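You operate a simulated robot arm through the tools that you are given. There is no shell and no other tool. Be economical: measure what you need, move in short steps, check, and stop when the job is done.

You run a simulated two-armed robot. Do the job below in one go: nothing can be reset, and whatever is moved stays where it is left.

## Task
Take the blue cloth from the top of the low rack and lay it out flat on the top shelf of the trolley.

Only the result counts: the job must be done as asked and must still hold three seconds after the hand-in. Knocking over, shifting, dropping, spilling or breaking anything else fails it. Flat cloth is picked up by pressing the open fingertips on it (5 to 10 N) and closing them slowly along it; thin cloth reads only 2 to 8 mm in the jaws.

## Robot
Two 7-joint arms with two-finger parallel grippers on one trunk, on a base that drives. Base frame: it is fixed to the floor where the robot stands at the start and does not move with it; the origin is under the middle of the robot, x ahead of it, y to its left, z up; the surface under the hand at the start is at about z = 0.8. Lengths are in m, angles in rad, forces in N, time in s.
The left shoulder is at the start at [0.05, 0.177, 1.054], the right one opposite. With the tool pointing down near the work surface each hand reaches from about 0.22 to 0.7 m from the robot's upright axis, wherever it stands, measured 20 degrees to its own side. Places, roughly: top shelf of the trolley [0.3, -2, 0.9]. Payload 3.43 kg a hand.
The TCP of each hand is the grasp point between the finger pads, 0.034 m short of the fingertips. In the tool frame z runs along the fingers and y along their closing line. Largest opening 0.128 m; finger width 0.024, thickness 0.012; the body of the gripper, 0.048 by 0.13 m, starts 0.096 m behind the TCP.
Orientation is that of the tool frame in the base frame, as [roll, pitch, yaw] about the fixed x, y, z axes, in that order (R = Rz(yaw) Ry(pitch) Rx(roll)). With the fingers straight down and closing along the base's y, the tool's x points along the base's -x, its y along +y and its z along -z.

## Interface
- The arms move only by the tool apply_moves. It takes "left_deltas", "right_deltas" or both (then of equal length, played together; a hand with none holds still); each is a list of rows, each an object (a shift or turn left out is 0, a gripper value left out holds the last) with "dp": the shift along the tool's x, y, z in cm, a list of three; "angular": the turn, a rotation vector about the tool's x, y, z in rad, a list of three; "jaw": the finger opening in cm, from 0 to 12.8. In form: [{"dp": [tx, ty, tz], "angular": [wx, wy, wz], "jaw": jaw}, ...]. A call has 1 to 8 rows; each row shifts and turns the commanded pose from where the row before left it, along the tool's axes as they then stand. A row lasts 0.2 s, in which the tool goes at most 0.05 m and 0.15 rad; a call with a longer step from one row to the next is refused whole, and so is a gripper value outside its range. A pose out of reach is approached as far as the arm can. The call stops where the force on the tool passes 40 N (or 10 N more than at its start, if that is more) or the arm is blocked; 0.2 s more then pass. Each finger travels about 0.108 m/s and halts on what it meets, pressing with about 42 N; the grip force reading is that of the motor and also rises with nothing between the fingers. The clock runs only during rows and for 0.2 s after the last one: add rows that do not move to give the fingers time. The reply holds the time, the measured pose of the TCP, the force on the tool along the base axes, the opening and the grip force, in the units named above and with some noise, with the torque about the TCP (base axes, N m) and any sound that the robot's microphone picked up.
- Cameras (640 x 400 px; columns grow to the right, rows downward): "scene" is now at [0.1417, -0.034, 1.1975]; the picture's right is [-0.43, -0.90, 0.00], its down [-0.66, 0.32, -0.68] and it looks along [0.61, -0.29, -0.74] (base axes); focal length 265 px, centre (320, 200). "left" rides on the left gripper at [0.076, 0.011, -0.16] in its tool frame; the picture's right is [-0.15, 0.99, 0.00], its down [-0.88, -0.13, -0.46] and it looks along [-0.45, -0.07, 0.89] (tool axes); focal length 234 px, centre (320, 200). "right" rides on the right gripper at [0.076, -0.011, -0.16] in its tool frame; the picture's right is [0.15, 0.99, 0.00], its down [-0.88, 0.13, -0.46] and it looks along [-0.45, 0.07, 0.89] (tool axes); focal length 234 px, centre (320, 200). There is no depth. A picture from a camera that has moved, and an enlarged one, comes with that camera's place and axes in the base frame and with its lens.
- grab_frame(camera): a new picture of that camera. No time passes.
- slide_trunk(by): slides the trunk up (or, below 0, down) by that many m; the arms and the scene camera ride with it, the base frame stays. It gives what a move gives, with no picture.
- steer(legs): drives the robot by 1 to 6 legs, each [ahead, turn to the left] in m and rad, along the robot's own axes; the way and the turn of a leg run together, so that a leg with both is an arc; at most 1.5 m and 3.142 rad a leg. The arms and the cameras ride along, it lands a little off, and it stops where it bumps. It gives what a move gives.
- turn_head(pan, tilt): turns the head with the scene camera to pan (to the left, within 1.396 rad either way) and tilt (down, from -0.506 to 1.204), counted from straight ahead of the robot. It gives what a move gives.
- close_up(camera, box): a new picture of the part [left, top, right, bottom] of that camera's present view, enlarged. No time passes.
- sign_off(): hands the job in; it is judged then, once.

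Work in short steps. Places have to be worked out from the pictures, the camera data and where the tool is seen: move nearer, look again, correct. Check each grasp and each placing, and mend what went wrong. You have 120 turns and 88 pictures in all, those below and enlarged ones among them. Open the grippers and draw the arms clear of the work before you hand the job in, unless the task says otherwise; then end with one line.

The tools are called as a command line: name --argument value ..., lists and objects as JSON in quotes. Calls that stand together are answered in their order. apply_moves: Moves the arms, as the interface text tells. Its arguments: {"type":"object","properties":{"left_deltas":{"type":"array","items":{"type":"object","properties":{"dp":{"type":"array","items":{"type":"number"}},"angular":{"type":"array","items":{"type":"number"}},"jaw":{"type":"number"}}}},"right_deltas":{"type":"array","items":{"type":"object","properties":{"dp":{"type":"array","items":{"type":"number"}},"angular":{"type":"array","items":{"type":"number"}},"jaw":{"type":"number"}}}}},"required":[]} The other tools are called the same way: slide_trunk (by) slides the trunk up or down; steer (legs) drives the base; turn_head (pan, tilt) turns the head that bears the scene camera; grab_frame (camera) takes a picture; close_up (camera, box) takes an enlarged picture of a part of a camera's view; sign_off () hands the job in.

At the start:

```text
time: 0.0
left_tool_pos: [0.4835, 0.0217, 0.9474]
left_tool_rot: [3.141, 0.0, 3.141]
left_ft_force: [0.2, -0.1, 0.1]
left_wrist_torque: [-0.02, 0.0, -0.01]
left_gripper_width: 0.1281
left_grasp_force: 0.1
right_tool_pos: [0.3389, -0.2804, 0.9316]
right_tool_rot: [-3.141, -0.003, -3.14]
right_ft_force: [-0.3, 0.3, -0.2]
right_wrist_torque: [0.03, 0.04, 0.0]
right_gripper_width: 0.1282
right_grasp_force: 0.0
trunk travel left (down, up): [-0.225, 0.176]
robot x, y, heading: [-0.0026, 0.0005, 0.002]
head pan, tilt: [-0.447, 0.829]
```

scene: 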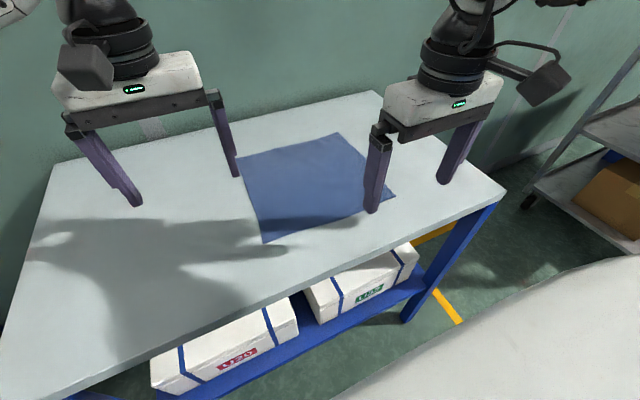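
right: 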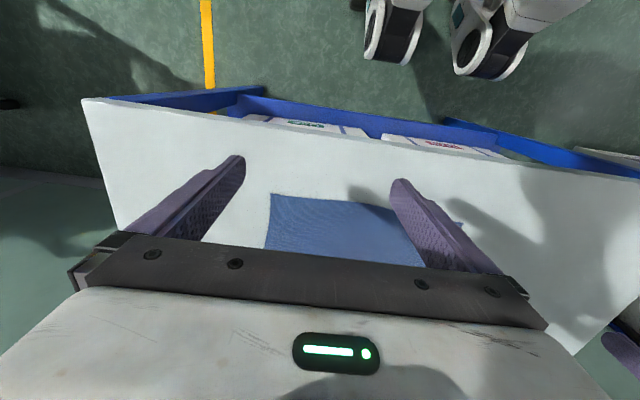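
left: 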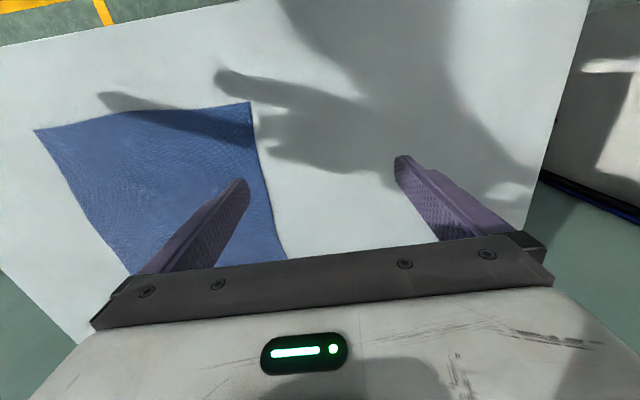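

I put the cloth at about x 0.415–0.68, y −0.34 to −0.06 with the surface at z 0.8. I'll look towards the trolley before touching anything.

turn_head --pan -1.396 --tilt 0.3

grab_frame --camera "scene"

```text
time: 1.2
left_tool_pos: [0.4827, 0.0222, 0.9487]
left_tool_rot: [-3.141, 0.0, -3.141]
left_ft_force: [0.0, -0.7, 0.9]
left_wrist_torque: [-0.04, 0.0, 0.0]
left_gripper_width: 0.1281
left_grasp_force: 0.0
right_tool_pos: [0.3388, -0.2798, 0.9318]
right_tool_rot: [3.14, -0.001, 3.141]
right_ft_force: [-1.0, -0.3, 0.5]
right_wrist_torque: [0.04, -0.01, 0.0]
right_gripper_width: 0.1278
right_grasp_force: 0.1
trunk travel left (down, up): [-0.225, 0.176]
robot x, y, heading: [-0.0012, 0.0028, 0.004]
head pan, tilt: [-1.396, 0.3]
```

```text
84 pictures are left
camera scene: at [0.0866, -0.0916, 1.2442], right [-0.98, -0.17, 0.0], down [-0.05, 0.29, -0.96], along [0.17, -0.94, -0.3], focal length 265 px, centre (320, 200)
```

scene: 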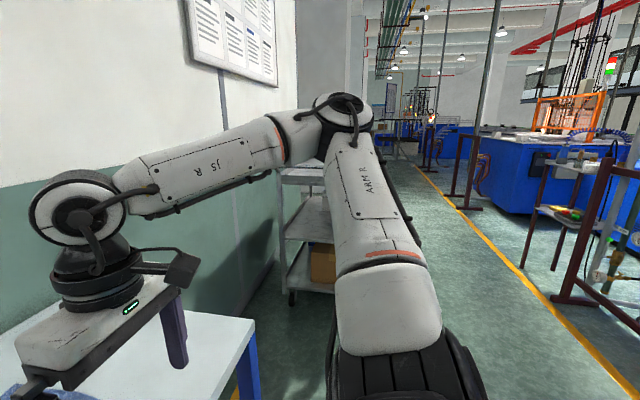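

The trolley stands by the wall beyond the right arm, so I'll have to drive there later. For now I bring both hands above the two near corners of the cloth with the jaws partly closed, and point the head back at the rack.

apply_moves --left_deltas '[{"dp": [1.27, -2.67, 1.85], "jaw": 5}, {"dp": [1.27, -2.67, 1.85], "jaw": 5}, {"dp": [1.27, -2.67, 1.85], "jaw": 5}, {"dp": [1.27, -2.67, 1.85], "jaw": 5}, {"jaw": 5}]' --right_deltas '[{"dp": [-2.28, -0.8, 1.42], "jaw": 5}, {"dp": [-2.28, -0.8, 1.42], "jaw": 5}, {"dp": [-2.28, -0.8, 1.42], "jaw": 5}, {"dp": [-2.28, -0.8, 1.42], "jaw": 5}, {"jaw": 5}]'

turn_head --pan -0.447 --tilt 0.9

grab_frame --camera "scene"

grab_frame --camera "left"

grab_frame --camera "right"

```text
time: 2.4
left_tool_pos: [0.4327, -0.0848, 0.875]
left_tool_rot: [3.141, -0.001, -3.139]
left_ft_force: [-0.8, 1.3, 0.5]
left_wrist_torque: [0.02, -0.01, -0.02]
left_gripper_width: 0.0499
left_grasp_force: 0.0
right_tool_pos: [0.4322, -0.3103, 0.874]
right_tool_rot: [3.141, 0.0, -3.141]
right_ft_force: [0.8, -0.3, -0.4]
right_wrist_torque: [0.0, 0.01, -0.02]
right_gripper_width: 0.05
right_grasp_force: 0.1
trunk travel left (down, up): [-0.225, 0.176]
robot x, y, heading: [0.0001, -0.0001, 0.001]
head pan, tilt: [-1.396, 0.3]
```

```text
time: 3.7
left_tool_pos: [0.4327, -0.0853, 0.8753]
left_tool_rot: [-3.141, -0.001, -3.141]
left_ft_force: [0.8, 0.2, -0.8]
left_wrist_torque: [0.01, -0.01, -0.01]
left_gripper_width: 0.0499
left_grasp_force: 0.0
right_tool_pos: [0.4313, -0.3102, 0.8743]
right_tool_rot: [3.141, 0.0, -3.141]
right_ft_force: [-0.7, 0.0, -0.6]
right_wrist_torque: [-0.02, 0.01, 0.0]
right_gripper_width: 0.0501
right_grasp_force: 0.2
trunk travel left (down, up): [-0.225, 0.176]
robot x, y, heading: [0.0025, 0.0007, 0.001]
head pan, tilt: [-0.447, 0.901]
```

```text
83 pictures are left
camera scene: at [0.1384, -0.0324, 1.192], right [-0.43, -0.9, 0.0], down [-0.71, 0.34, -0.62], along [0.56, -0.27, -0.78], focal length 265 px, centre (320, 200)
```

scene: 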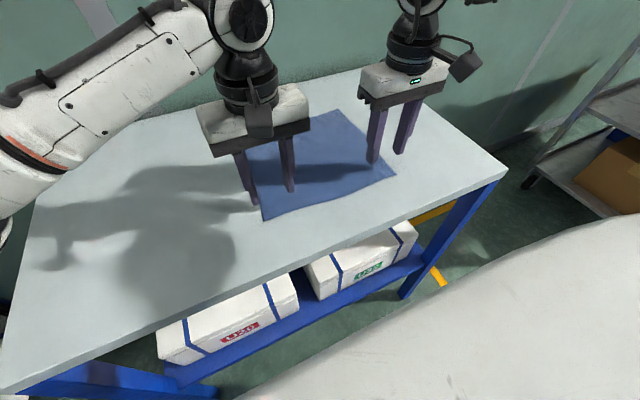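

```text
82 pictures are left
camera left: at [0.3561, -0.0729, 1.0345], right [0.15, 0.99, 0.0], down [0.88, -0.13, 0.46], along [0.45, -0.07, -0.89], focal length 234 px, centre (320, 200)
```

left: 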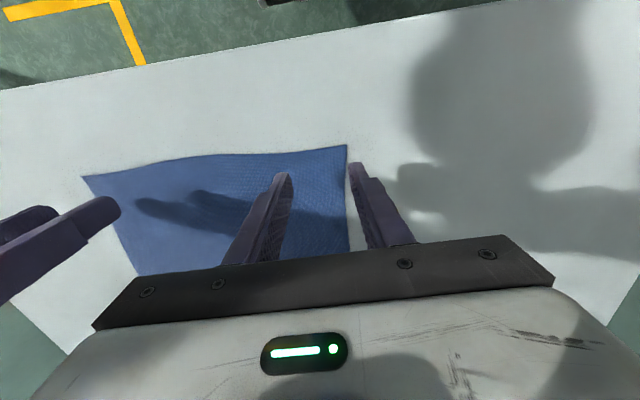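

```text
81 pictures are left
camera right: at [0.3549, -0.3234, 1.0339], right [-0.15, 0.99, 0.0], down [0.88, 0.13, 0.46], along [0.45, 0.07, -0.89], focal length 234 px, centre (320, 200)
```

right: 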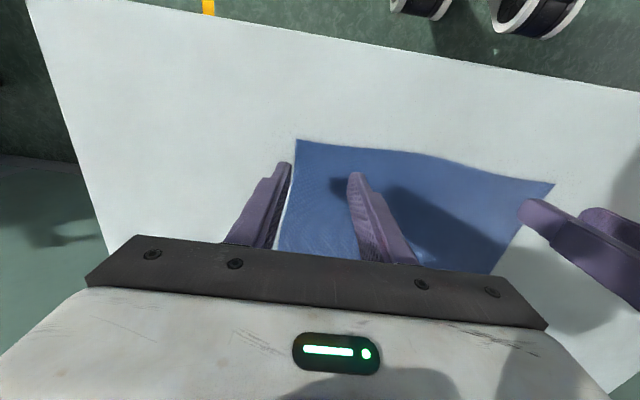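

Both hand cameras confirm the near corners at about (0.417, −0.056) and (0.410, −0.337). I narrow the jaws to 3.5 cm, shift both hands slightly inward and lower to just above the surface.

apply_moves --left_deltas '[{"dp": [0.4, -0.7, 0], "jaw": 3.5}, {"dp": [0, 0, 2]}, {"dp": [0, 0, 1.6]}, {"dp": [0, 0, 0.3]}]' --right_deltas '[{"dp": [0.3, 0.95, 0], "jaw": 3.5}, {"dp": [0, 0, 2]}, {"dp": [0, 0, 1.6]}, {"dp": [0, 0, 0.3]}]'

```text
time: 4.7
left_tool_pos: [0.4283, -0.0928, 0.8353]
left_tool_rot: [-3.14, 0.003, -3.141]
left_ft_force: [0.2, 0.7, 9.1]
left_wrist_torque: [0.13, 0.0, 0.0]
left_gripper_width: 0.0352
left_grasp_force: 0.1
right_tool_pos: [0.427, -0.3016, 0.8357]
right_tool_rot: [3.141, 0.003, -3.14]
right_ft_force: [0.9, 0.0, 1.8]
right_wrist_torque: [0.01, -0.03, -0.01]
right_gripper_width: 0.0349
right_grasp_force: 0.0
trunk travel left (down, up): [-0.225, 0.176]
robot x, y, heading: [0.0022, 0.0017, -0.003]
head pan, tilt: [-0.447, 0.901]
```

The left hand already presses with 9 N, while the right one barely touches. I push the right one down a little more.

apply_moves --left_deltas '[{"dp": [0, 0, 0]}, {"dp": [0, 0, 0]}]' --right_deltas '[{"dp": [0, 0, 0.07]}, {"dp": [0, 0, 0]}]'

```text
time: 5.3
left_tool_pos: [0.4269, -0.093, 0.8366]
left_tool_rot: [-3.14, 0.004, 3.141]
left_ft_force: [2.4, -0.9, 15.4]
left_wrist_torque: [0.19, -0.06, -0.07]
left_gripper_width: 0.0349
left_grasp_force: 0.1
right_tool_pos: [0.4268, -0.3022, 0.8356]
right_tool_rot: [3.141, 0.001, 3.141]
right_ft_force: [0.0, 0.9, 2.5]
right_wrist_torque: [-0.03, 0.01, -0.03]
right_gripper_width: 0.0348
right_grasp_force: 0.0
trunk travel left (down, up): [-0.225, 0.176]
robot x, y, heading: [0.0025, 0.0019, 0.003]
head pan, tilt: [-0.447, 0.901]
```

Left is at 15 N and right at 2.5 N, so I ease the left up and press the right down.

apply_moves --left_deltas '[{"dp": [0, 0, -0.06]}, {"dp": [0, 0, 0]}]' --right_deltas '[{"dp": [0, 0, 0.08]}, {"dp": [0, 0, 0]}]'

```text
time: 5.9
left_tool_pos: [0.4279, -0.0927, 0.8344]
left_tool_rot: [-3.14, 0.0, -3.141]
left_ft_force: [1.8, -1.1, 9.5]
left_wrist_torque: [0.05, -0.05, 0.0]
left_gripper_width: 0.0351
left_grasp_force: 0.0
right_tool_pos: [0.4276, -0.3024, 0.8354]
right_tool_rot: [-3.141, 0.003, -3.141]
right_ft_force: [-0.5, 1.5, 14.1]
right_wrist_torque: [-0.05, 0.09, -0.03]
right_gripper_width: 0.0352
right_grasp_force: 0.1
trunk travel left (down, up): [-0.225, 0.176]
robot x, y, heading: [-0.0017, 0.0002, 0.006]
head pan, tilt: [-0.447, 0.901]
```

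The right is a touch high at 14 N. I ease it 0.5 mm and close both jaws slowly.

apply_moves --left_deltas '[{"jaw": 3.5}, {"jaw": 2.9}, {"jaw": 2.3}, {"jaw": 1.7}, {"jaw": 1.1}, {"jaw": 0.6}, {"jaw": 0.2}, {"jaw": 0}]' --right_deltas '[{"dp": [0, 0, -0.05], "jaw": 3.5}, {"jaw": 2.9}, {"jaw": 2.3}, {"jaw": 1.7}, {"jaw": 1.1}, {"jaw": 0.6}, {"jaw": 0.2}, {"jaw": 0}]'

grab_frame --camera "scene"

grab_frame --camera "left"

```text
time: 7.7
left_tool_pos: [0.4264, -0.0928, 0.8364]
left_tool_rot: [-3.139, 0.001, 3.14]
left_ft_force: [-0.5, -11.6, 12.3]
left_wrist_torque: [-0.49, 0.05, -0.01]
left_gripper_width: 0.003
left_grasp_force: 37.6
right_tool_pos: [0.427, -0.3013, 0.8363]
right_tool_rot: [3.139, 0.002, -3.14]
right_ft_force: [1.1, 14.6, 10.6]
right_wrist_torque: [0.52, -0.13, 0.0]
right_gripper_width: 0.002
right_grasp_force: 36.7
trunk travel left (down, up): [-0.225, 0.176]
robot x, y, heading: [0.0, -0.0017, 0.001]
head pan, tilt: [-0.447, 0.901]
```

```text
80 pictures are left
camera scene: at [0.137, -0.0314, 1.1923], right [-0.43, -0.9, 0.0], down [-0.71, 0.34, -0.62], along [0.56, -0.27, -0.78], focal length 265 px, centre (320, 200)
```

scene: 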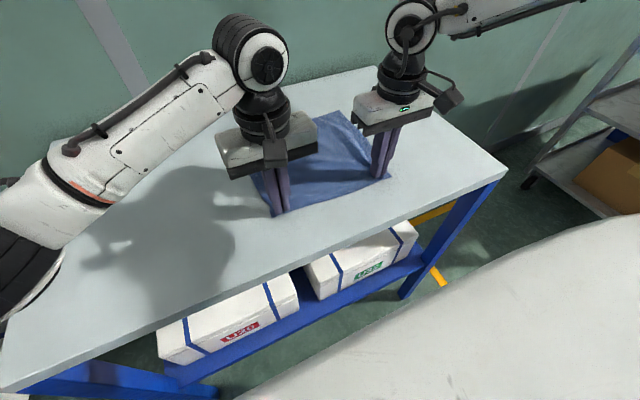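

```text
79 pictures are left
camera left: at [0.3504, -0.0803, 0.996], right [0.15, 0.99, 0.0], down [0.88, -0.13, 0.46], along [0.45, -0.07, -0.89], focal length 234 px, centre (320, 200)
```

left: 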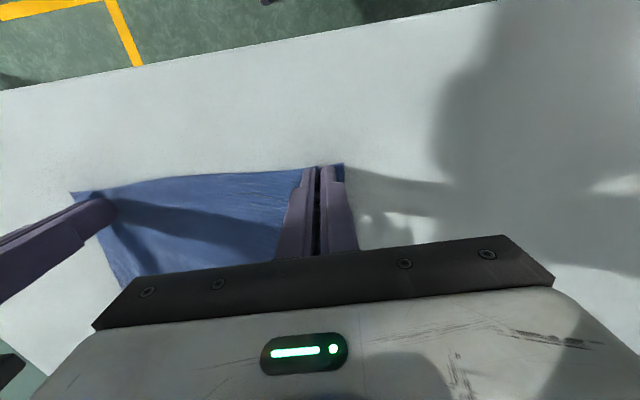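

Jaws read 3 and 2 mm with lateral tension, which suggests both corners are held. I bring the hands 4 mm closer each and lift a little to check.

apply_moves --left_deltas '[{"dp": [0, -0.4, -0.5]}, {"dp": [0, 0, -2]}, {"dp": [0, 0, -3]}, {"dp": [0, 0, -3]}]' --right_deltas '[{"dp": [0, 0.4, -0.5]}, {"dp": [0, 0, -2]}, {"dp": [0, 0, -3]}, {"dp": [0, 0, -3]}]'

grab_frame --camera "scene"

```text
time: 8.7
left_tool_pos: [0.4288, -0.095, 0.9203]
left_tool_rot: [3.139, 0.001, -3.141]
left_ft_force: [0.2, -3.9, 0.0]
left_wrist_torque: [-0.17, 0.0, 0.02]
left_gripper_width: 0.0021
left_grasp_force: 36.2
right_tool_pos: [0.4258, -0.2994, 0.9206]
right_tool_rot: [-3.141, 0.001, 3.141]
right_ft_force: [0.5, 4.1, 0.3]
right_wrist_torque: [0.14, 0.0, 0.02]
right_gripper_width: 0.0021
right_grasp_force: 36.7
trunk travel left (down, up): [-0.225, 0.176]
robot x, y, heading: [0.0004, -0.0, 0.004]
head pan, tilt: [-0.447, 0.901]
```

```text
78 pictures are left
camera scene: at [0.1381, -0.0323, 1.1919], right [-0.43, -0.9, 0.0], down [-0.71, 0.34, -0.62], along [0.56, -0.27, -0.78], focal length 265 px, centre (320, 200)
```

scene: 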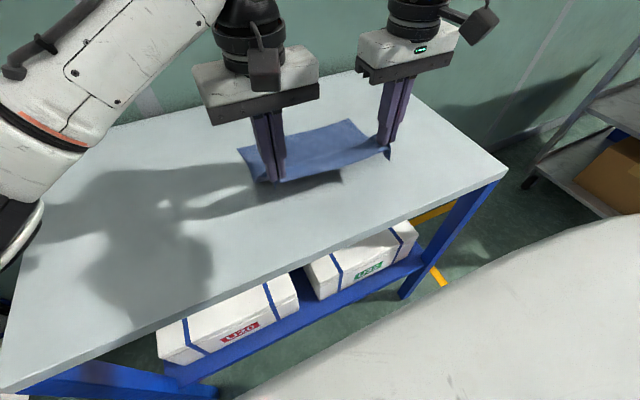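

The cloth is held by both near corners. I slide the trunk up, relaxing the tension slightly and lifting the hands clear.

apply_moves --left_deltas '[{"dp": [0, -0.2, -3]}, {"dp": [0.5, 0, -3]}, {"dp": [0.5, 0, -3]}, {"dp": [0.5, 0, -3]}]' --right_deltas '[{"dp": [0, 0.2, -3]}, {"dp": [0.5, 0, -3]}, {"dp": [0.5, 0, -3]}, {"dp": [0.5, 0, -3]}]'

slide_trunk --by 0.17

grab_frame --camera "scene"

```text
time: 9.7
left_tool_pos: [0.4104, -0.0995, 1.0403]
left_tool_rot: [-3.141, 0.001, 3.141]
left_ft_force: [-0.8, -0.7, 1.3]
left_wrist_torque: [-0.06, 0.0, 0.0]
left_gripper_width: 0.0018
left_grasp_force: 36.6
right_tool_pos: [0.4117, -0.2967, 1.0396]
right_tool_rot: [3.141, -0.001, -3.141]
right_ft_force: [-0.5, 2.0, 0.3]
right_wrist_torque: [0.04, -0.02, 0.03]
right_gripper_width: 0.0018
right_grasp_force: 36.7
trunk travel left (down, up): [-0.225, 0.176]
robot x, y, heading: [0.0026, 0.0013, 0.002]
head pan, tilt: [-0.447, 0.901]
```

```text
time: 11.6
left_tool_pos: [0.4127, -0.0995, 1.2082]
left_tool_rot: [-3.14, 0.0, 3.141]
left_ft_force: [0.6, -0.8, 0.4]
left_wrist_torque: [-0.04, 0.04, 0.0]
left_gripper_width: 0.0017
left_grasp_force: 36.3
right_tool_pos: [0.4125, -0.297, 1.2085]
right_tool_rot: [3.141, -0.002, 3.141]
right_ft_force: [0.6, 1.5, -0.3]
right_wrist_torque: [0.03, 0.03, 0.0]
right_gripper_width: 0.0021
right_grasp_force: 36.9
trunk travel left (down, up): [-0.395, 0.006]
robot x, y, heading: [0.0006, -0.0008, 0.002]
head pan, tilt: [-0.447, 0.901]
```

```text
77 pictures are left
camera scene: at [0.1385, -0.0324, 1.3619], right [-0.43, -0.9, 0.0], down [-0.71, 0.34, -0.62], along [0.56, -0.27, -0.78], focal length 265 px, centre (320, 200)
```

scene: 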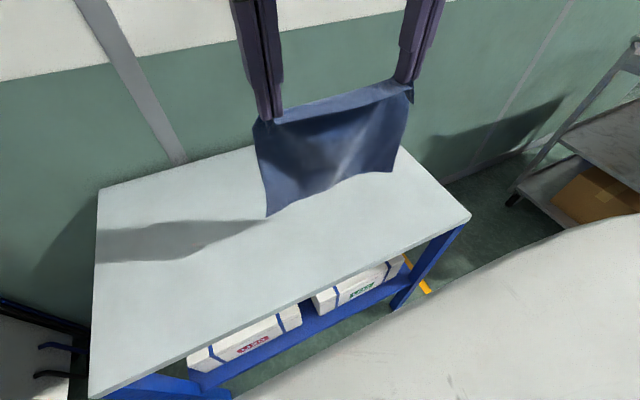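

The cloth hangs freely from both hands. I centre the hands in front of the robot, a bit nearer and higher, keeping their spacing.

apply_moves --left_deltas '[{"dp": [1.5, 4, -1.5]}, {"dp": [1.5, 4, -1.5]}, {"dp": [1.5, 4, -1.5]}, {"dp": [1.5, 4, -1.5]}, {"dp": [1.5, 4, -1.5]}]' --right_deltas '[{"dp": [1.5, 4, -1.5]}, {"dp": [1.5, 4, -1.5]}, {"dp": [1.5, 4, -1.5]}, {"dp": [1.5, 4, -1.5]}, {"dp": [1.5, 4, -1.5]}]'

turn_head --pan -1.2 --tilt 0.5

grab_frame --camera "scene"

```text
time: 12.8
left_tool_pos: [0.3331, 0.1057, 1.2836]
left_tool_rot: [3.137, 0.001, -3.138]
left_ft_force: [-0.3, -0.4, 0.3]
left_wrist_torque: [-0.02, -0.11, 0.02]
left_gripper_width: 0.0001
left_grasp_force: 33.1
right_tool_pos: [0.3335, -0.1325, 1.2802]
right_tool_rot: [-3.136, 0.004, 3.137]
right_ft_force: [0.4, 1.5, -0.1]
right_wrist_torque: [-0.03, -0.05, 0.01]
right_gripper_width: 0.0018
right_grasp_force: 36.3
right hand out of reach, approached as far as the arm can: row 5
trunk travel left (down, up): [-0.395, 0.006]
robot x, y, heading: [-0.0027, -0.0006, 0.001]
head pan, tilt: [-0.447, 0.901]
```

```text
time: 13.9
left_tool_pos: [0.3376, 0.1004, 1.2827]
left_tool_rot: [3.141, 0.0, 3.141]
left_ft_force: [0.5, -0.6, 1.3]
left_wrist_torque: [-0.03, 0.0, -0.02]
left_gripper_width: 0.0001
left_grasp_force: 33.3
right_tool_pos: [0.3356, -0.1328, 1.2789]
right_tool_rot: [-3.139, 0.0, -3.141]
right_ft_force: [0.0, -1.2, -0.7]
right_wrist_torque: [-0.05, 0.01, -0.03]
right_gripper_width: 0.0018
right_grasp_force: 37.1
trunk travel left (down, up): [-0.395, 0.006]
robot x, y, heading: [-0.0022, 0.0041, 0.003]
head pan, tilt: [-1.201, 0.499]
```

```text
76 pictures are left
camera scene: at [0.1034, -0.0846, 1.3958], right [-0.93, -0.36, 0.0], down [-0.17, 0.45, -0.88], along [0.32, -0.82, -0.48], focal length 265 px, centre (320, 200)
```

scene: 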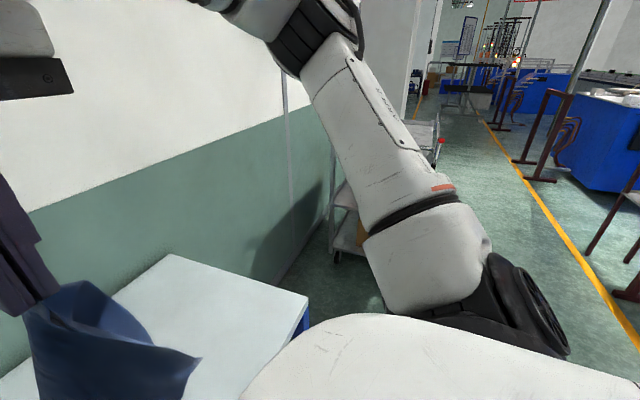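

The right arm couldn't follow and the left jaw now reads zero, so the left corner was pulled out. I look at the cloth.

turn_head --pan -0.2 --tilt 0.8

grab_frame --camera "scene"

grab_frame --camera "right"

grab_frame --camera "left"

```text
time: 15.2
left_tool_pos: [0.3366, 0.1019, 1.2834]
left_tool_rot: [-3.14, 0.0, -3.141]
left_ft_force: [0.8, 0.0, 0.2]
left_wrist_torque: [0.07, 0.04, -0.02]
left_gripper_width: 0.0004
left_grasp_force: 33.3
right_tool_pos: [0.3364, -0.1315, 1.2786]
right_tool_rot: [-3.142, 0.001, 3.141]
right_ft_force: [-0.5, -0.3, -0.5]
right_wrist_torque: [-0.03, 0.01, -0.03]
right_gripper_width: 0.0018
right_grasp_force: 36.5
trunk travel left (down, up): [-0.395, 0.006]
robot x, y, heading: [0.0007, -0.0005, 0.003]
head pan, tilt: [-0.201, 0.799]
```

```text
75 pictures are left
camera scene: at [0.1493, -0.0159, 1.3699], right [-0.2, -0.98, 0.0], down [-0.7, 0.14, -0.7], along [0.68, -0.14, -0.72], focal length 265 px, centre (320, 200)
```

scene: 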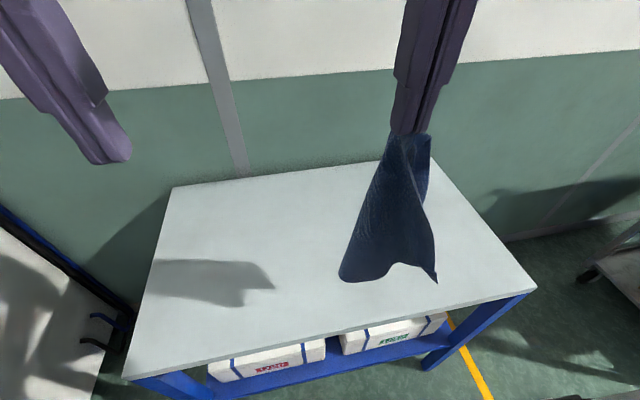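

```text
74 pictures are left
camera right: at [0.2597, -0.144, 1.438], right [-0.15, 0.99, 0.0], down [0.88, 0.13, 0.46], along [0.45, 0.07, -0.89], focal length 234 px, centre (320, 200)
```

right: 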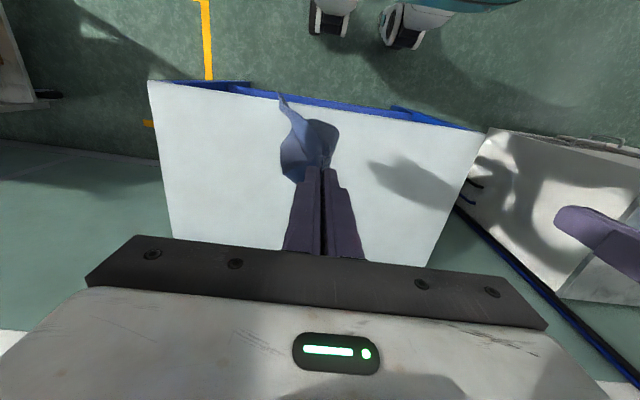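

```text
73 pictures are left
camera left: at [0.2608, 0.1137, 1.4429], right [0.15, 0.99, 0.0], down [0.88, -0.13, 0.46], along [0.45, -0.07, -0.89], focal length 234 px, centre (320, 200)
```

left: 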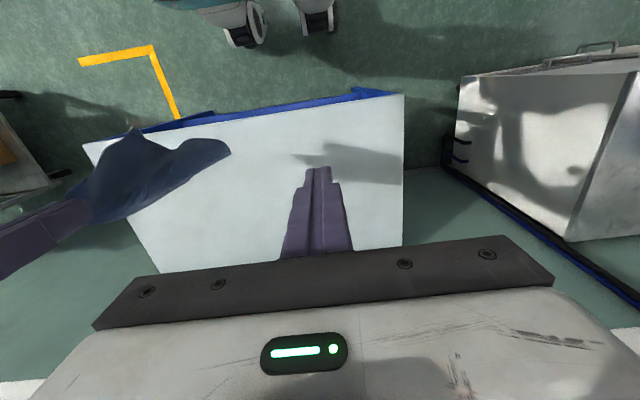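

Only the right corner is held. I'll lay the cloth back on the rack with a diagonal sweep so I can grip it again; first I carry it over the far-left part of the rack and move the left hand away.

apply_moves --left_deltas '[{"dp": [0, 3, 0], "jaw": 3.5}, {"dp": [0, 3, 0]}, {"dp": [0, 3, 0]}, {"dp": [0, 3, 0]}, {"dp": [0, 0, 0]}, {"dp": [0, 0, 0]}, {"dp": [0, 0, 0]}]' --right_deltas '[{"dp": [-4.0, 0.5, 0.9]}, {"dp": [-4.0, 0.5, 0.9]}, {"dp": [-4.0, 0.5, 0.9]}, {"dp": [-4.0, 0.5, 0.9]}, {"dp": [-4.0, 0.5, 0.9]}, {"dp": [-4.0, 0.5, 0.9]}, {"dp": [-4.0, 0.5, 0.9]}]'

grab_frame --camera "scene"

```text
time: 16.8
left_tool_pos: [0.3368, 0.2215, 1.2831]
left_tool_rot: [-3.141, 0.001, 3.141]
left_ft_force: [0.1, -0.2, 0.5]
left_wrist_torque: [0.0, 0.0, -0.03]
left_gripper_width: 0.0349
left_grasp_force: 0.1
right_tool_pos: [0.4734, -0.1822, 1.2202]
right_tool_rot: [3.14, -0.001, 3.142]
right_ft_force: [-0.1, -0.3, 0.3]
right_wrist_torque: [-0.01, 0.0, 0.03]
right_gripper_width: 0.002
right_grasp_force: 36.7
right hand out of reach, approached as far as the arm can: row 1, 2, 3, 4, 5, 6, 7
trunk travel left (down, up): [-0.395, 0.006]
robot x, y, heading: [0.0025, -0.0021, 0.003]
head pan, tilt: [-0.201, 0.799]
```

```text
72 pictures are left
camera scene: at [0.1498, -0.0161, 1.3698], right [-0.2, -0.98, 0.0], down [-0.7, 0.14, -0.7], along [0.68, -0.14, -0.72], focal length 265 px, centre (320, 200)
```

scene: 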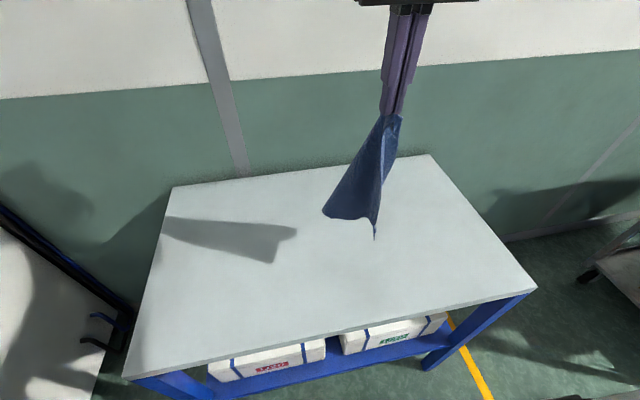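

At this height the reach is limited. I lower the hand to get reach back, and check where it goes.

apply_moves --right_deltas '[{"dp": [0, 0, 2.5]}, {"dp": [0, 0, 2.5]}]'

grab_frame --camera "scene"

```text
time: 17.4
left_tool_pos: [0.3364, 0.2222, 1.2847]
left_tool_rot: [3.142, 0.0, 3.142]
left_ft_force: [0.4, 0.0, 0.0]
left_wrist_torque: [-0.02, -0.01, -0.02]
left_gripper_width: 0.0348
left_grasp_force: 0.2
right_tool_pos: [0.4729, -0.1828, 1.1718]
right_tool_rot: [3.141, 0.0, -3.141]
right_ft_force: [0.0, -0.4, 0.7]
right_wrist_torque: [0.03, -0.06, 0.0]
right_gripper_width: 0.0017
right_grasp_force: 36.8
trunk travel left (down, up): [-0.395, 0.006]
robot x, y, heading: [-0.0003, -0.0025, -0.003]
head pan, tilt: [-0.201, 0.799]
```

```text
71 pictures are left
camera scene: at [0.1494, -0.0158, 1.3699], right [-0.2, -0.98, 0.0], down [-0.7, 0.14, -0.7], along [0.68, -0.14, -0.72], focal length 265 px, centre (320, 200)
```

scene: 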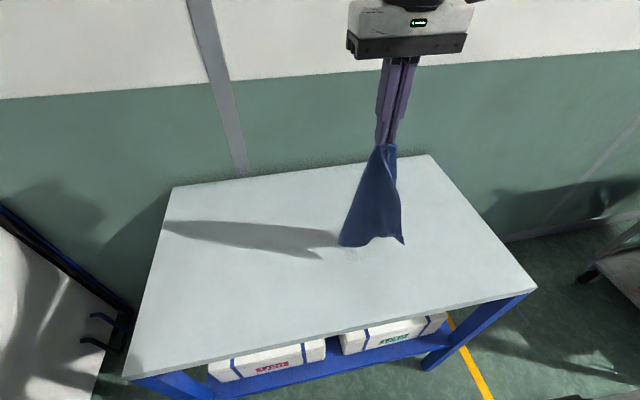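

The command follows the measured pose. Now I go further out and left, lowering slightly.

apply_moves --right_deltas '[{"dp": [-3.2, 2.2, 0.5]}, {"dp": [-3.2, 2.2, 0.5]}, {"dp": [-3.2, 2.2, 0.5]}, {"dp": [-3.2, 2.2, 0.5]}, {"dp": [0, 0, 0.5]}]'

grab_frame --camera "scene"

```text
time: 18.6
left_tool_pos: [0.3364, 0.2225, 1.2851]
left_tool_rot: [-3.14, -0.001, -3.141]
left_ft_force: [0.1, -0.2, 0.2]
left_wrist_torque: [-0.02, 0.0, 0.04]
left_gripper_width: 0.0351
left_grasp_force: 0.0
right_tool_pos: [0.5058, -0.182, 1.1391]
right_tool_rot: [3.139, 0.0, -3.141]
right_ft_force: [-0.1, -0.3, -0.4]
right_wrist_torque: [0.02, -0.01, -0.01]
right_gripper_width: 0.0017
right_grasp_force: 36.4
right hand out of reach, approached as far as the arm can: row 1, 2, 3, 4
trunk travel left (down, up): [-0.395, 0.006]
robot x, y, heading: [0.0, 0.0014, 0.003]
head pan, tilt: [-0.201, 0.799]
```

```text
70 pictures are left
camera scene: at [0.1494, -0.0158, 1.3698], right [-0.2, -0.98, 0.0], down [-0.7, 0.14, -0.7], along [0.68, -0.14, -0.72], focal length 265 px, centre (320, 200)
```

scene: 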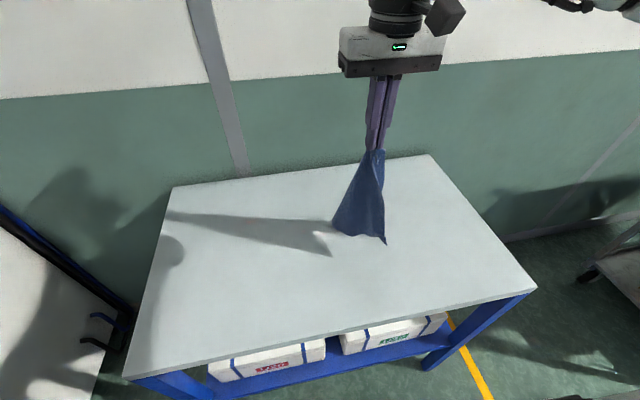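

The bottom corner is at about the table surface. I lay the cloth down with an equal sideways and downward sweep to the right.

apply_moves --right_deltas '[{"dp": [0.2, -3.3, 3.4]}, {"dp": [0.2, -3.3, 3.4]}, {"dp": [0.2, -3.3, 3.4]}, {"dp": [0.2, -3.3, 3.4]}, {"dp": [0.2, -3.5, 3.4]}, {"dp": [0.2, -3.5, 3.4]}, {"dp": [0.2, -3.5, 3.4]}, {"dp": [0.2, -3.5, 3.4]}]'

grab_frame --camera "scene"

```text
time: 20.4
left_tool_pos: [0.3363, 0.2215, 1.2842]
left_tool_rot: [3.14, -0.001, 3.141]
left_ft_force: [0.1, -0.4, -1.0]
left_wrist_torque: [0.01, 0.0, -0.01]
left_gripper_width: 0.035
left_grasp_force: 0.1
right_tool_pos: [0.489, -0.4526, 0.8677]
right_tool_rot: [-3.138, 0.002, 3.14]
right_ft_force: [0.4, 0.3, 0.0]
right_wrist_torque: [-0.03, 0.0, -0.02]
right_gripper_width: 0.0021
right_grasp_force: 36.5
trunk travel left (down, up): [-0.395, 0.006]
robot x, y, heading: [-0.0023, -0.0013, -0.001]
head pan, tilt: [-0.201, 0.799]
```

```text
69 pictures are left
camera scene: at [0.1496, -0.0159, 1.3699], right [-0.2, -0.98, 0.0], down [-0.7, 0.14, -0.7], along [0.68, -0.14, -0.72], focal length 265 px, centre (320, 200)
```

scene: 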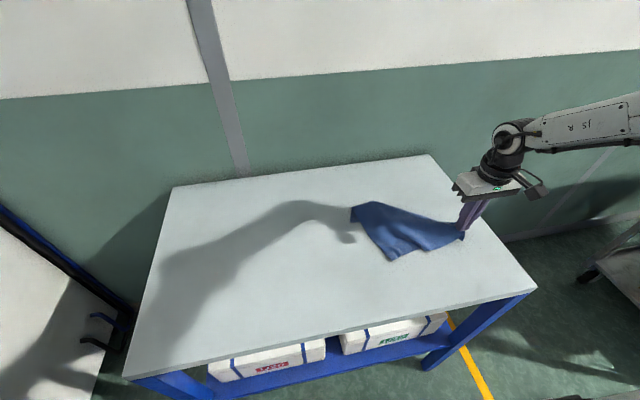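

The cloth is lying on the rack, partly folded. I lower the corner to the surface and take a close-up.

apply_moves --right_deltas '[{"dp": [0, -1, 2.2]}, {"dp": [0, 0, 0.7]}]'

close_up --camera "scene" --box '[320, 160, 520, 285]'

```text
time: 20.9
left_tool_pos: [0.3356, 0.2217, 1.2841]
left_tool_rot: [-3.141, 0.0, 3.141]
left_ft_force: [-0.1, 0.3, 0.4]
left_wrist_torque: [-0.01, 0.04, 0.0]
left_gripper_width: 0.0349
left_grasp_force: 0.0
right_tool_pos: [0.475, -0.4525, 0.8522]
right_tool_rot: [-3.139, 0.003, 3.139]
right_ft_force: [0.0, 0.0, 0.1]
right_wrist_torque: [-0.02, 0.01, 0.01]
right_gripper_width: 0.0018
right_grasp_force: 36.5
right hand out of reach, approached as far as the arm can: row 1, 2
trunk travel left (down, up): [-0.395, 0.006]
robot x, y, heading: [-0.0016, -0.0019, 0.001]
head pan, tilt: [-0.201, 0.799]
```

```text
3.20 times, centred on (420, 222) of scene
camera zoom: at [0.1494, -0.0155, 1.3699], right [-0.2, -0.98, 0.0], down [-0.7, 0.14, -0.7], along [0.68, -0.14, -0.72], focal length 847 px, centre (0, 128)
```

zoom: 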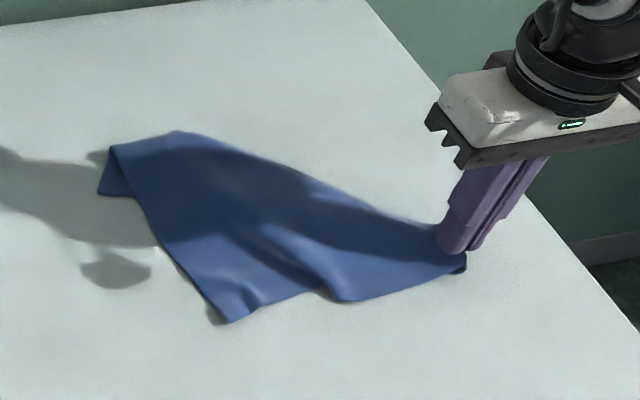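

The right hand can't get lower with the trunk raised. I slide the trunk down 1.5 cm to put the corner on the table, then release and raise the hand straight up.

slide_trunk --by -0.015

apply_moves --right_deltas '[{"jaw": 1}, {"jaw": 3}, {"jaw": 3}, {"dp": [0, 0, -4]}, {"dp": [0, 0, -4]}, {"dp": [0, 0, -4]}, {"dp": [2, 0, -4]}, {"dp": [2, 0, -4]}]'

slide_trunk --by -0.155

turn_head --pan -0.6 --tilt 0.85

grab_frame --camera "scene"

grab_frame --camera "right"

```text
time: 21.6
left_tool_pos: [0.3351, 0.221, 1.2701]
left_tool_rot: [-3.141, -0.001, 3.141]
left_ft_force: [-0.4, -0.3, 0.2]
left_wrist_torque: [0.02, 0.01, 0.0]
left_gripper_width: 0.0349
left_grasp_force: 0.0
right_tool_pos: [0.4752, -0.4542, 0.8383]
right_tool_rot: [-3.14, 0.003, 3.14]
right_ft_force: [-0.3, -0.6, 9.0]
right_wrist_torque: [0.0, -0.05, -0.01]
right_gripper_width: 0.0021
right_grasp_force: 37.0
trunk travel left (down, up): [-0.38, 0.021]
robot x, y, heading: [-0.0022, 0.0013, 0.002]
head pan, tilt: [-0.201, 0.799]
```

```text
time: 23.4
left_tool_pos: [0.3357, 0.2225, 1.2697]
left_tool_rot: [3.141, 0.0, -3.14]
left_ft_force: [0.6, 0.1, 1.3]
left_wrist_torque: [-0.03, -0.03, -0.02]
left_gripper_width: 0.035
left_grasp_force: 0.0
right_tool_pos: [0.4345, -0.4541, 1.0368]
right_tool_rot: [-3.14, 0.003, 3.14]
right_ft_force: [0.6, -0.3, 0.0]
right_wrist_torque: [-0.02, 0.02, -0.03]
right_gripper_width: 0.03
right_grasp_force: 0.1
trunk travel left (down, up): [-0.38, 0.021]
robot x, y, heading: [0.0018, 0.0047, -0.004]
head pan, tilt: [-0.201, 0.799]
```

```text
time: 25.2
left_tool_pos: [0.3356, 0.2216, 1.1151]
left_tool_rot: [3.142, 0.0, -3.141]
left_ft_force: [0.5, 0.9, -0.7]
left_wrist_torque: [0.02, 0.0, 0.03]
left_gripper_width: 0.035
left_grasp_force: 0.0
right_tool_pos: [0.4356, -0.4541, 0.8815]
right_tool_rot: [-3.14, 0.002, 3.141]
right_ft_force: [0.0, -0.1, 0.3]
right_wrist_torque: [-0.01, 0.0, -0.02]
right_gripper_width: 0.0298
right_grasp_force: 0.1
trunk travel left (down, up): [-0.225, 0.176]
robot x, y, heading: [-0.0017, 0.0034, 0.001]
head pan, tilt: [-0.201, 0.799]
```

```text
time: 26.0
left_tool_pos: [0.3359, 0.2215, 1.1146]
left_tool_rot: [3.141, -0.001, 3.141]
left_ft_force: [-0.5, -0.4, 0.3]
left_wrist_torque: [-0.02, -0.03, 0.01]
left_gripper_width: 0.0347
left_grasp_force: 0.1
right_tool_pos: [0.4353, -0.4544, 0.8814]
right_tool_rot: [-3.14, 0.004, 3.139]
right_ft_force: [-0.7, -0.2, 0.4]
right_wrist_torque: [0.0, -0.02, -0.01]
right_gripper_width: 0.0301
right_grasp_force: 0.2
trunk travel left (down, up): [-0.225, 0.176]
robot x, y, heading: [0.0008, -0.0027, -0.001]
head pan, tilt: [-0.6, 0.85]
```

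```text
67 pictures are left
camera scene: at [0.1349, -0.0438, 1.1958], right [-0.56, -0.83, 0.0], down [-0.62, 0.42, -0.66], along [0.54, -0.37, -0.75], focal length 265 px, centre (320, 200)
```

scene: 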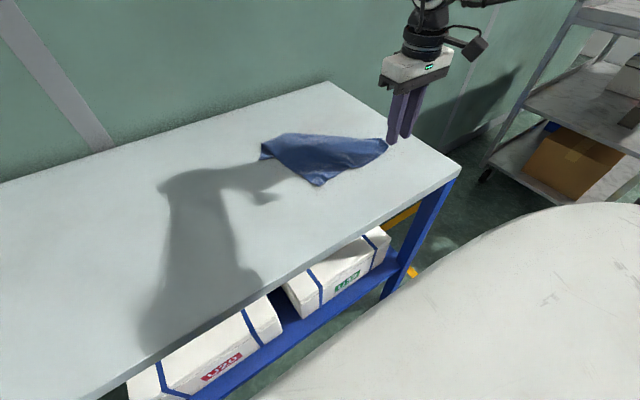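

```text
66 pictures are left
camera right: at [0.3586, -0.4655, 1.0404], right [-0.15, 0.99, 0.0], down [0.88, 0.13, 0.46], along [0.45, 0.06, -0.89], focal length 234 px, centre (320, 200)
```

right: 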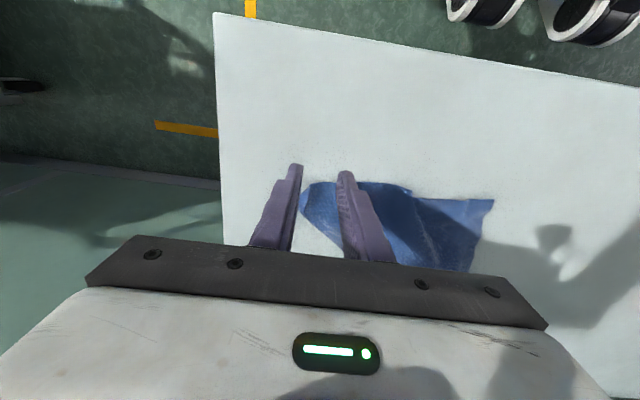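

I zoom on the cloth with the scene camera to understand the fold.

close_up --camera "scene" --box '[230, 110, 420, 229]'

```text
3.36 times, centred on (325, 170) of scene
camera zoom: at [0.1349, -0.0438, 1.1958], right [-0.56, -0.83, 0.0], down [-0.62, 0.42, -0.66], along [0.54, -0.37, -0.75], focal length 890 px, centre (303, 302)
```

zoom: 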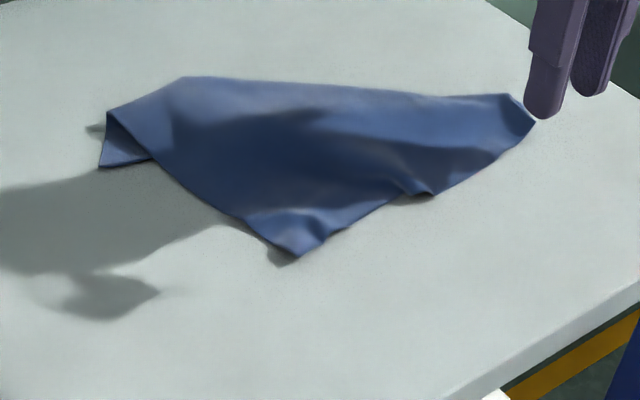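

I read it as: the near-left corner L is at (0.454, −0.255), corner R at (0.47, −0.475), and the back half is folded under. Lifting by R and L should unfold it. I bring the left hand over in stages.

apply_moves --left_deltas '[{"dp": [-1.7, -4.3, 1.3], "jaw": 3.4}, {"dp": [-1.7, -4.3, 1.3]}, {"dp": [-1.7, -4.3, 1.3]}, {"dp": [-1.7, -4.3, 1.3]}, {"dp": [-1.7, -4.3, 1.3]}, {"dp": [-1.7, -4.3, 1.3]}, {"dp": [-1.7, -4.3, 1.3]}, {"dp": [-1.7, -4.3, 1.3]}]'

apply_moves --left_deltas '[{"dp": [0, -4.0, 1.3]}, {"dp": [0, -4.0, 1.3]}, {"dp": [0, -4.0, 1.3]}, {"dp": [0, -3.8, 1.3]}]' --right_deltas '[{"dp": [-1.1, 0.2, 0], "jaw": 3.4}, {"dp": [-1.1, 0.2, 0]}, {"dp": [-1.1, 0.2, 0]}, {"dp": [-1.0, 0.2, 0]}]'

grab_frame --camera "scene"

grab_frame --camera "left"

grab_frame --camera "right"

```text
time: 27.8
left_tool_pos: [0.4848, -0.1071, 1.0086]
left_tool_rot: [-3.136, -0.005, -3.106]
left_ft_force: [-0.1, -0.6, 0.3]
left_wrist_torque: [-0.05, 0.05, 0.02]
left_gripper_width: 0.0341
left_grasp_force: 0.1
right_tool_pos: [0.4343, -0.454, 0.881]
right_tool_rot: [-3.14, 0.001, 3.141]
right_ft_force: [0.0, -0.6, 0.8]
right_wrist_torque: [-0.03, 0.02, -0.03]
right_gripper_width: 0.0298
right_grasp_force: 0.0
trunk travel left (down, up): [-0.225, 0.176]
robot x, y, heading: [-0.0012, -0.0028, -0.003]
head pan, tilt: [-0.6, 0.85]
```

```text
time: 29.0
left_tool_pos: [0.4595, -0.1415, 0.9798]
left_tool_rot: [-3.111, 0.002, -3.081]
left_ft_force: [0.2, 0.0, -0.8]
left_wrist_torque: [-0.01, 0.02, 0.0]
left_gripper_width: 0.034
left_grasp_force: 0.1
left hand out of reach, approached as far as the arm can: row 1, 2, 3, 4
right_tool_pos: [0.4784, -0.4462, 0.8824]
right_tool_rot: [-3.14, 0.002, -3.142]
right_ft_force: [0.0, 1.0, 0.2]
right_wrist_torque: [0.0, -0.03, -0.03]
right_gripper_width: 0.0339
right_grasp_force: 0.0
trunk travel left (down, up): [-0.225, 0.176]
robot x, y, heading: [-0.0004, 0.0015, 0.003]
head pan, tilt: [-0.6, 0.85]
stopped in row 4 (left hand): the arm was blocked; the commanded pose is now the measured one
```

```text
64 pictures are left
camera scene: at [0.1351, -0.0434, 1.1958], right [-0.56, -0.83, 0.0], down [-0.62, 0.42, -0.66], along [0.54, -0.37, -0.75], focal length 265 px, centre (320, 200)
```

scene: 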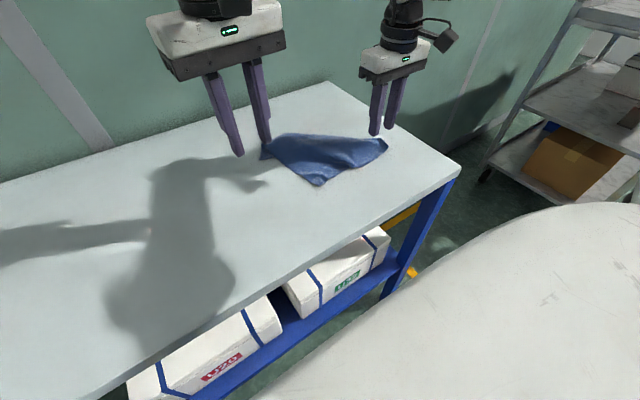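

```text
63 pictures are left
camera left: at [0.3822, -0.1302, 1.1391], right [0.09, 1.0, -0.03], down [0.88, -0.06, 0.46], along [0.46, -0.07, -0.89], focal length 234 px, centre (320, 200)
```

left: 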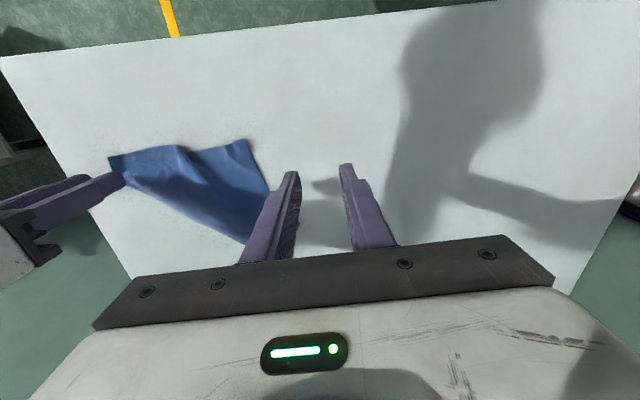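

```text
62 pictures are left
camera right: at [0.403, -0.4573, 1.041], right [-0.15, 0.99, 0.0], down [0.88, 0.13, 0.46], along [0.45, 0.06, -0.89], focal length 234 px, centre (320, 200)
```

right: 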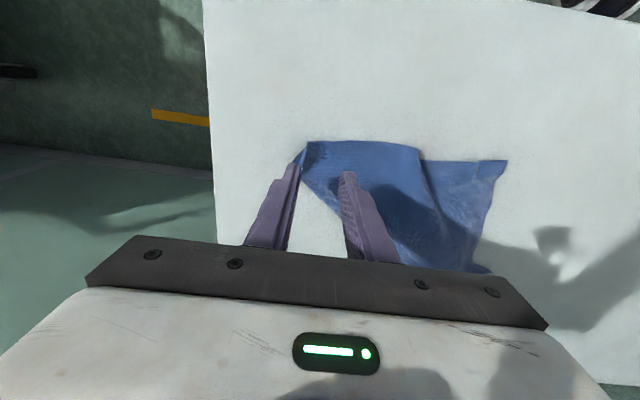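

The left arm can't reach that far right. Instead the right hand will grip corner L and drag the cloth left until both hands can reach it; first the left hand backs off and the right moves over L.

apply_moves --left_deltas '[{"dp": [0, 2, -3]}, {"dp": [0, 4, -2]}, {"dp": [0, 4, 0]}, {"dp": [0, 4, 0]}, {"dp": [0, 4, 0]}, {"dp": [0, 4, 0]}, {"dp": [0, 0, 0]}, {"dp": [0, 0, 0]}]' --right_deltas '[{"dp": [0, 0, -3]}, {"dp": [0, 0, 0]}, {"dp": [0.1, 3.3, 0]}, {"dp": [0.1, 3.3, 0]}, {"dp": [0.1, 3.3, 0]}, {"dp": [0.1, 3.3, 0]}, {"dp": [0.1, 3.4, 0]}, {"dp": [0, 0, 3]}]'

grab_frame --camera "right"

```text
time: 30.8
left_tool_pos: [0.4454, 0.0753, 1.0226]
left_tool_rot: [-3.114, 0.005, -3.086]
left_ft_force: [0.5, 0.1, 0.0]
left_wrist_torque: [0.0, 0.01, 0.0]
left_gripper_width: 0.0341
left_grasp_force: 0.0
right_tool_pos: [0.4742, -0.2802, 0.8812]
right_tool_rot: [-3.139, 0.002, 3.139]
right_ft_force: [0.9, 0.8, 0.3]
right_wrist_torque: [-0.02, -0.03, 0.01]
right_gripper_width: 0.0338
right_grasp_force: 0.0
trunk travel left (down, up): [-0.225, 0.176]
robot x, y, heading: [-0.0015, 0.0006, -0.003]
head pan, tilt: [-0.6, 0.85]
```

```text
61 pictures are left
camera right: at [0.3975, -0.2919, 1.0403], right [-0.15, 0.99, 0.0], down [0.88, 0.13, 0.46], along [0.45, 0.07, -0.89], focal length 234 px, centre (320, 200)
```

right: 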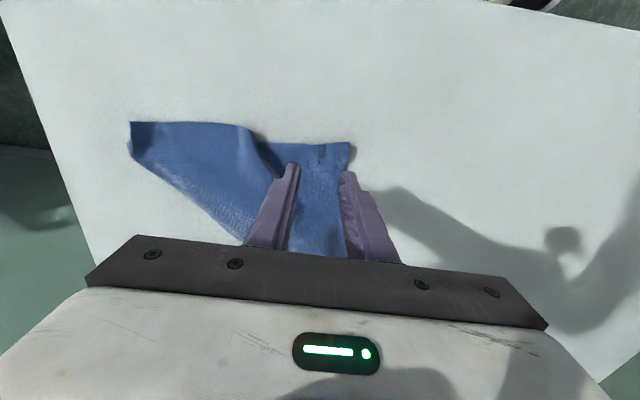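

Corner L sits right at the outer finger. I shift 7 mm right and 5 mm nearer, then lower to contact.

apply_moves --right_deltas '[{"dp": [0.5, -0.7, 0]}, {"dp": [0, 0, 2.5]}, {"dp": [0, 0, 2.05]}, {"dp": [0, 0, 0.1]}, {}]'

```text
time: 32.0
left_tool_pos: [0.4427, 0.0755, 1.0234]
left_tool_rot: [-3.113, 0.006, -3.085]
left_ft_force: [-0.3, 0.0, 0.5]
left_wrist_torque: [-0.01, 0.03, 0.04]
left_gripper_width: 0.0339
left_grasp_force: 0.1
right_tool_pos: [0.4688, -0.2886, 0.836]
right_tool_rot: [-3.14, 0.007, -3.141]
right_ft_force: [-0.6, -1.6, 10.4]
right_wrist_torque: [0.14, 0.07, 0.0]
right_gripper_width: 0.0339
right_grasp_force: 0.1
trunk travel left (down, up): [-0.225, 0.176]
robot x, y, heading: [0.0021, -0.0063, 0.001]
head pan, tilt: [-0.6, 0.85]
```

10 N pressed, so I close slowly.

apply_moves --right_deltas '[{"jaw": 2.8}, {"jaw": 2.2}, {"jaw": 1.6}, {"jaw": 1.1}, {"jaw": 0.6}, {"jaw": 0.2}, {"jaw": 0}]'

grab_frame --camera "right"

```text
time: 33.6
left_tool_pos: [0.444, 0.0758, 1.0243]
left_tool_rot: [-3.113, 0.006, -3.086]
left_ft_force: [-0.3, 0.4, -0.4]
left_wrist_torque: [-0.02, 0.03, -0.05]
left_gripper_width: 0.0339
left_grasp_force: 0.1
right_tool_pos: [0.469, -0.2877, 0.8348]
right_tool_rot: [-3.139, 0.007, -3.141]
right_ft_force: [0.3, 0.3, 16.9]
right_wrist_torque: [0.08, 0.04, 0.0]
right_gripper_width: 0.0024
right_grasp_force: 37.5
trunk travel left (down, up): [-0.225, 0.176]
robot x, y, heading: [0.0033, -0.0009, 0.006]
head pan, tilt: [-0.6, 0.85]
```

```text
60 pictures are left
camera right: at [0.392, -0.2985, 0.9942], right [-0.15, 0.99, 0.0], down [0.88, 0.13, 0.46], along [0.46, 0.06, -0.89], focal length 234 px, centre (320, 200)
```

right: 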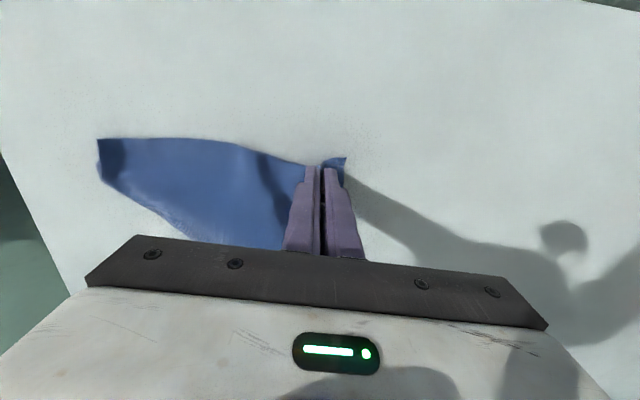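

Grip reads 2.4 mm. I raise 1 cm and drag the cloth left along the surface.

apply_moves --right_deltas '[{"dp": [0, 0, -1]}, {"dp": [0.3, 2.7, 0]}, {"dp": [0.3, 2.7, 0]}, {"dp": [0.3, 2.7, 0]}, {"dp": [0.3, 2.7, 0]}, {"dp": [0.3, 2.7, 0]}, {"dp": [0.3, 2.7, 0]}]'

grab_frame --camera "scene"

```text
time: 35.2
left_tool_pos: [0.4444, 0.0745, 1.0234]
left_tool_rot: [-3.112, 0.003, -3.086]
left_ft_force: [0.3, -0.2, -0.2]
left_wrist_torque: [0.01, 0.01, 0.0]
left_gripper_width: 0.0343
left_grasp_force: 0.1
right_tool_pos: [0.4437, -0.1411, 0.8493]
right_tool_rot: [-3.141, 0.004, 3.139]
right_ft_force: [-0.4, -0.5, -0.5]
right_wrist_torque: [0.01, 0.02, 0.03]
right_gripper_width: 0.0023
right_grasp_force: 37.6
right hand out of reach, approached as far as the arm can: row 7
trunk travel left (down, up): [-0.225, 0.176]
robot x, y, heading: [0.002, -0.0015, -0.003]
head pan, tilt: [-0.6, 0.85]
```

```text
59 pictures are left
camera scene: at [0.1346, -0.044, 1.1959], right [-0.57, -0.82, 0.0], down [-0.62, 0.42, -0.66], along [0.54, -0.37, -0.75], focal length 265 px, centre (320, 200)
```

scene: 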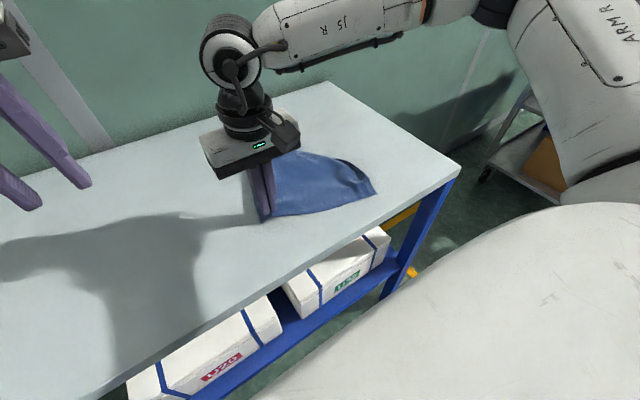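

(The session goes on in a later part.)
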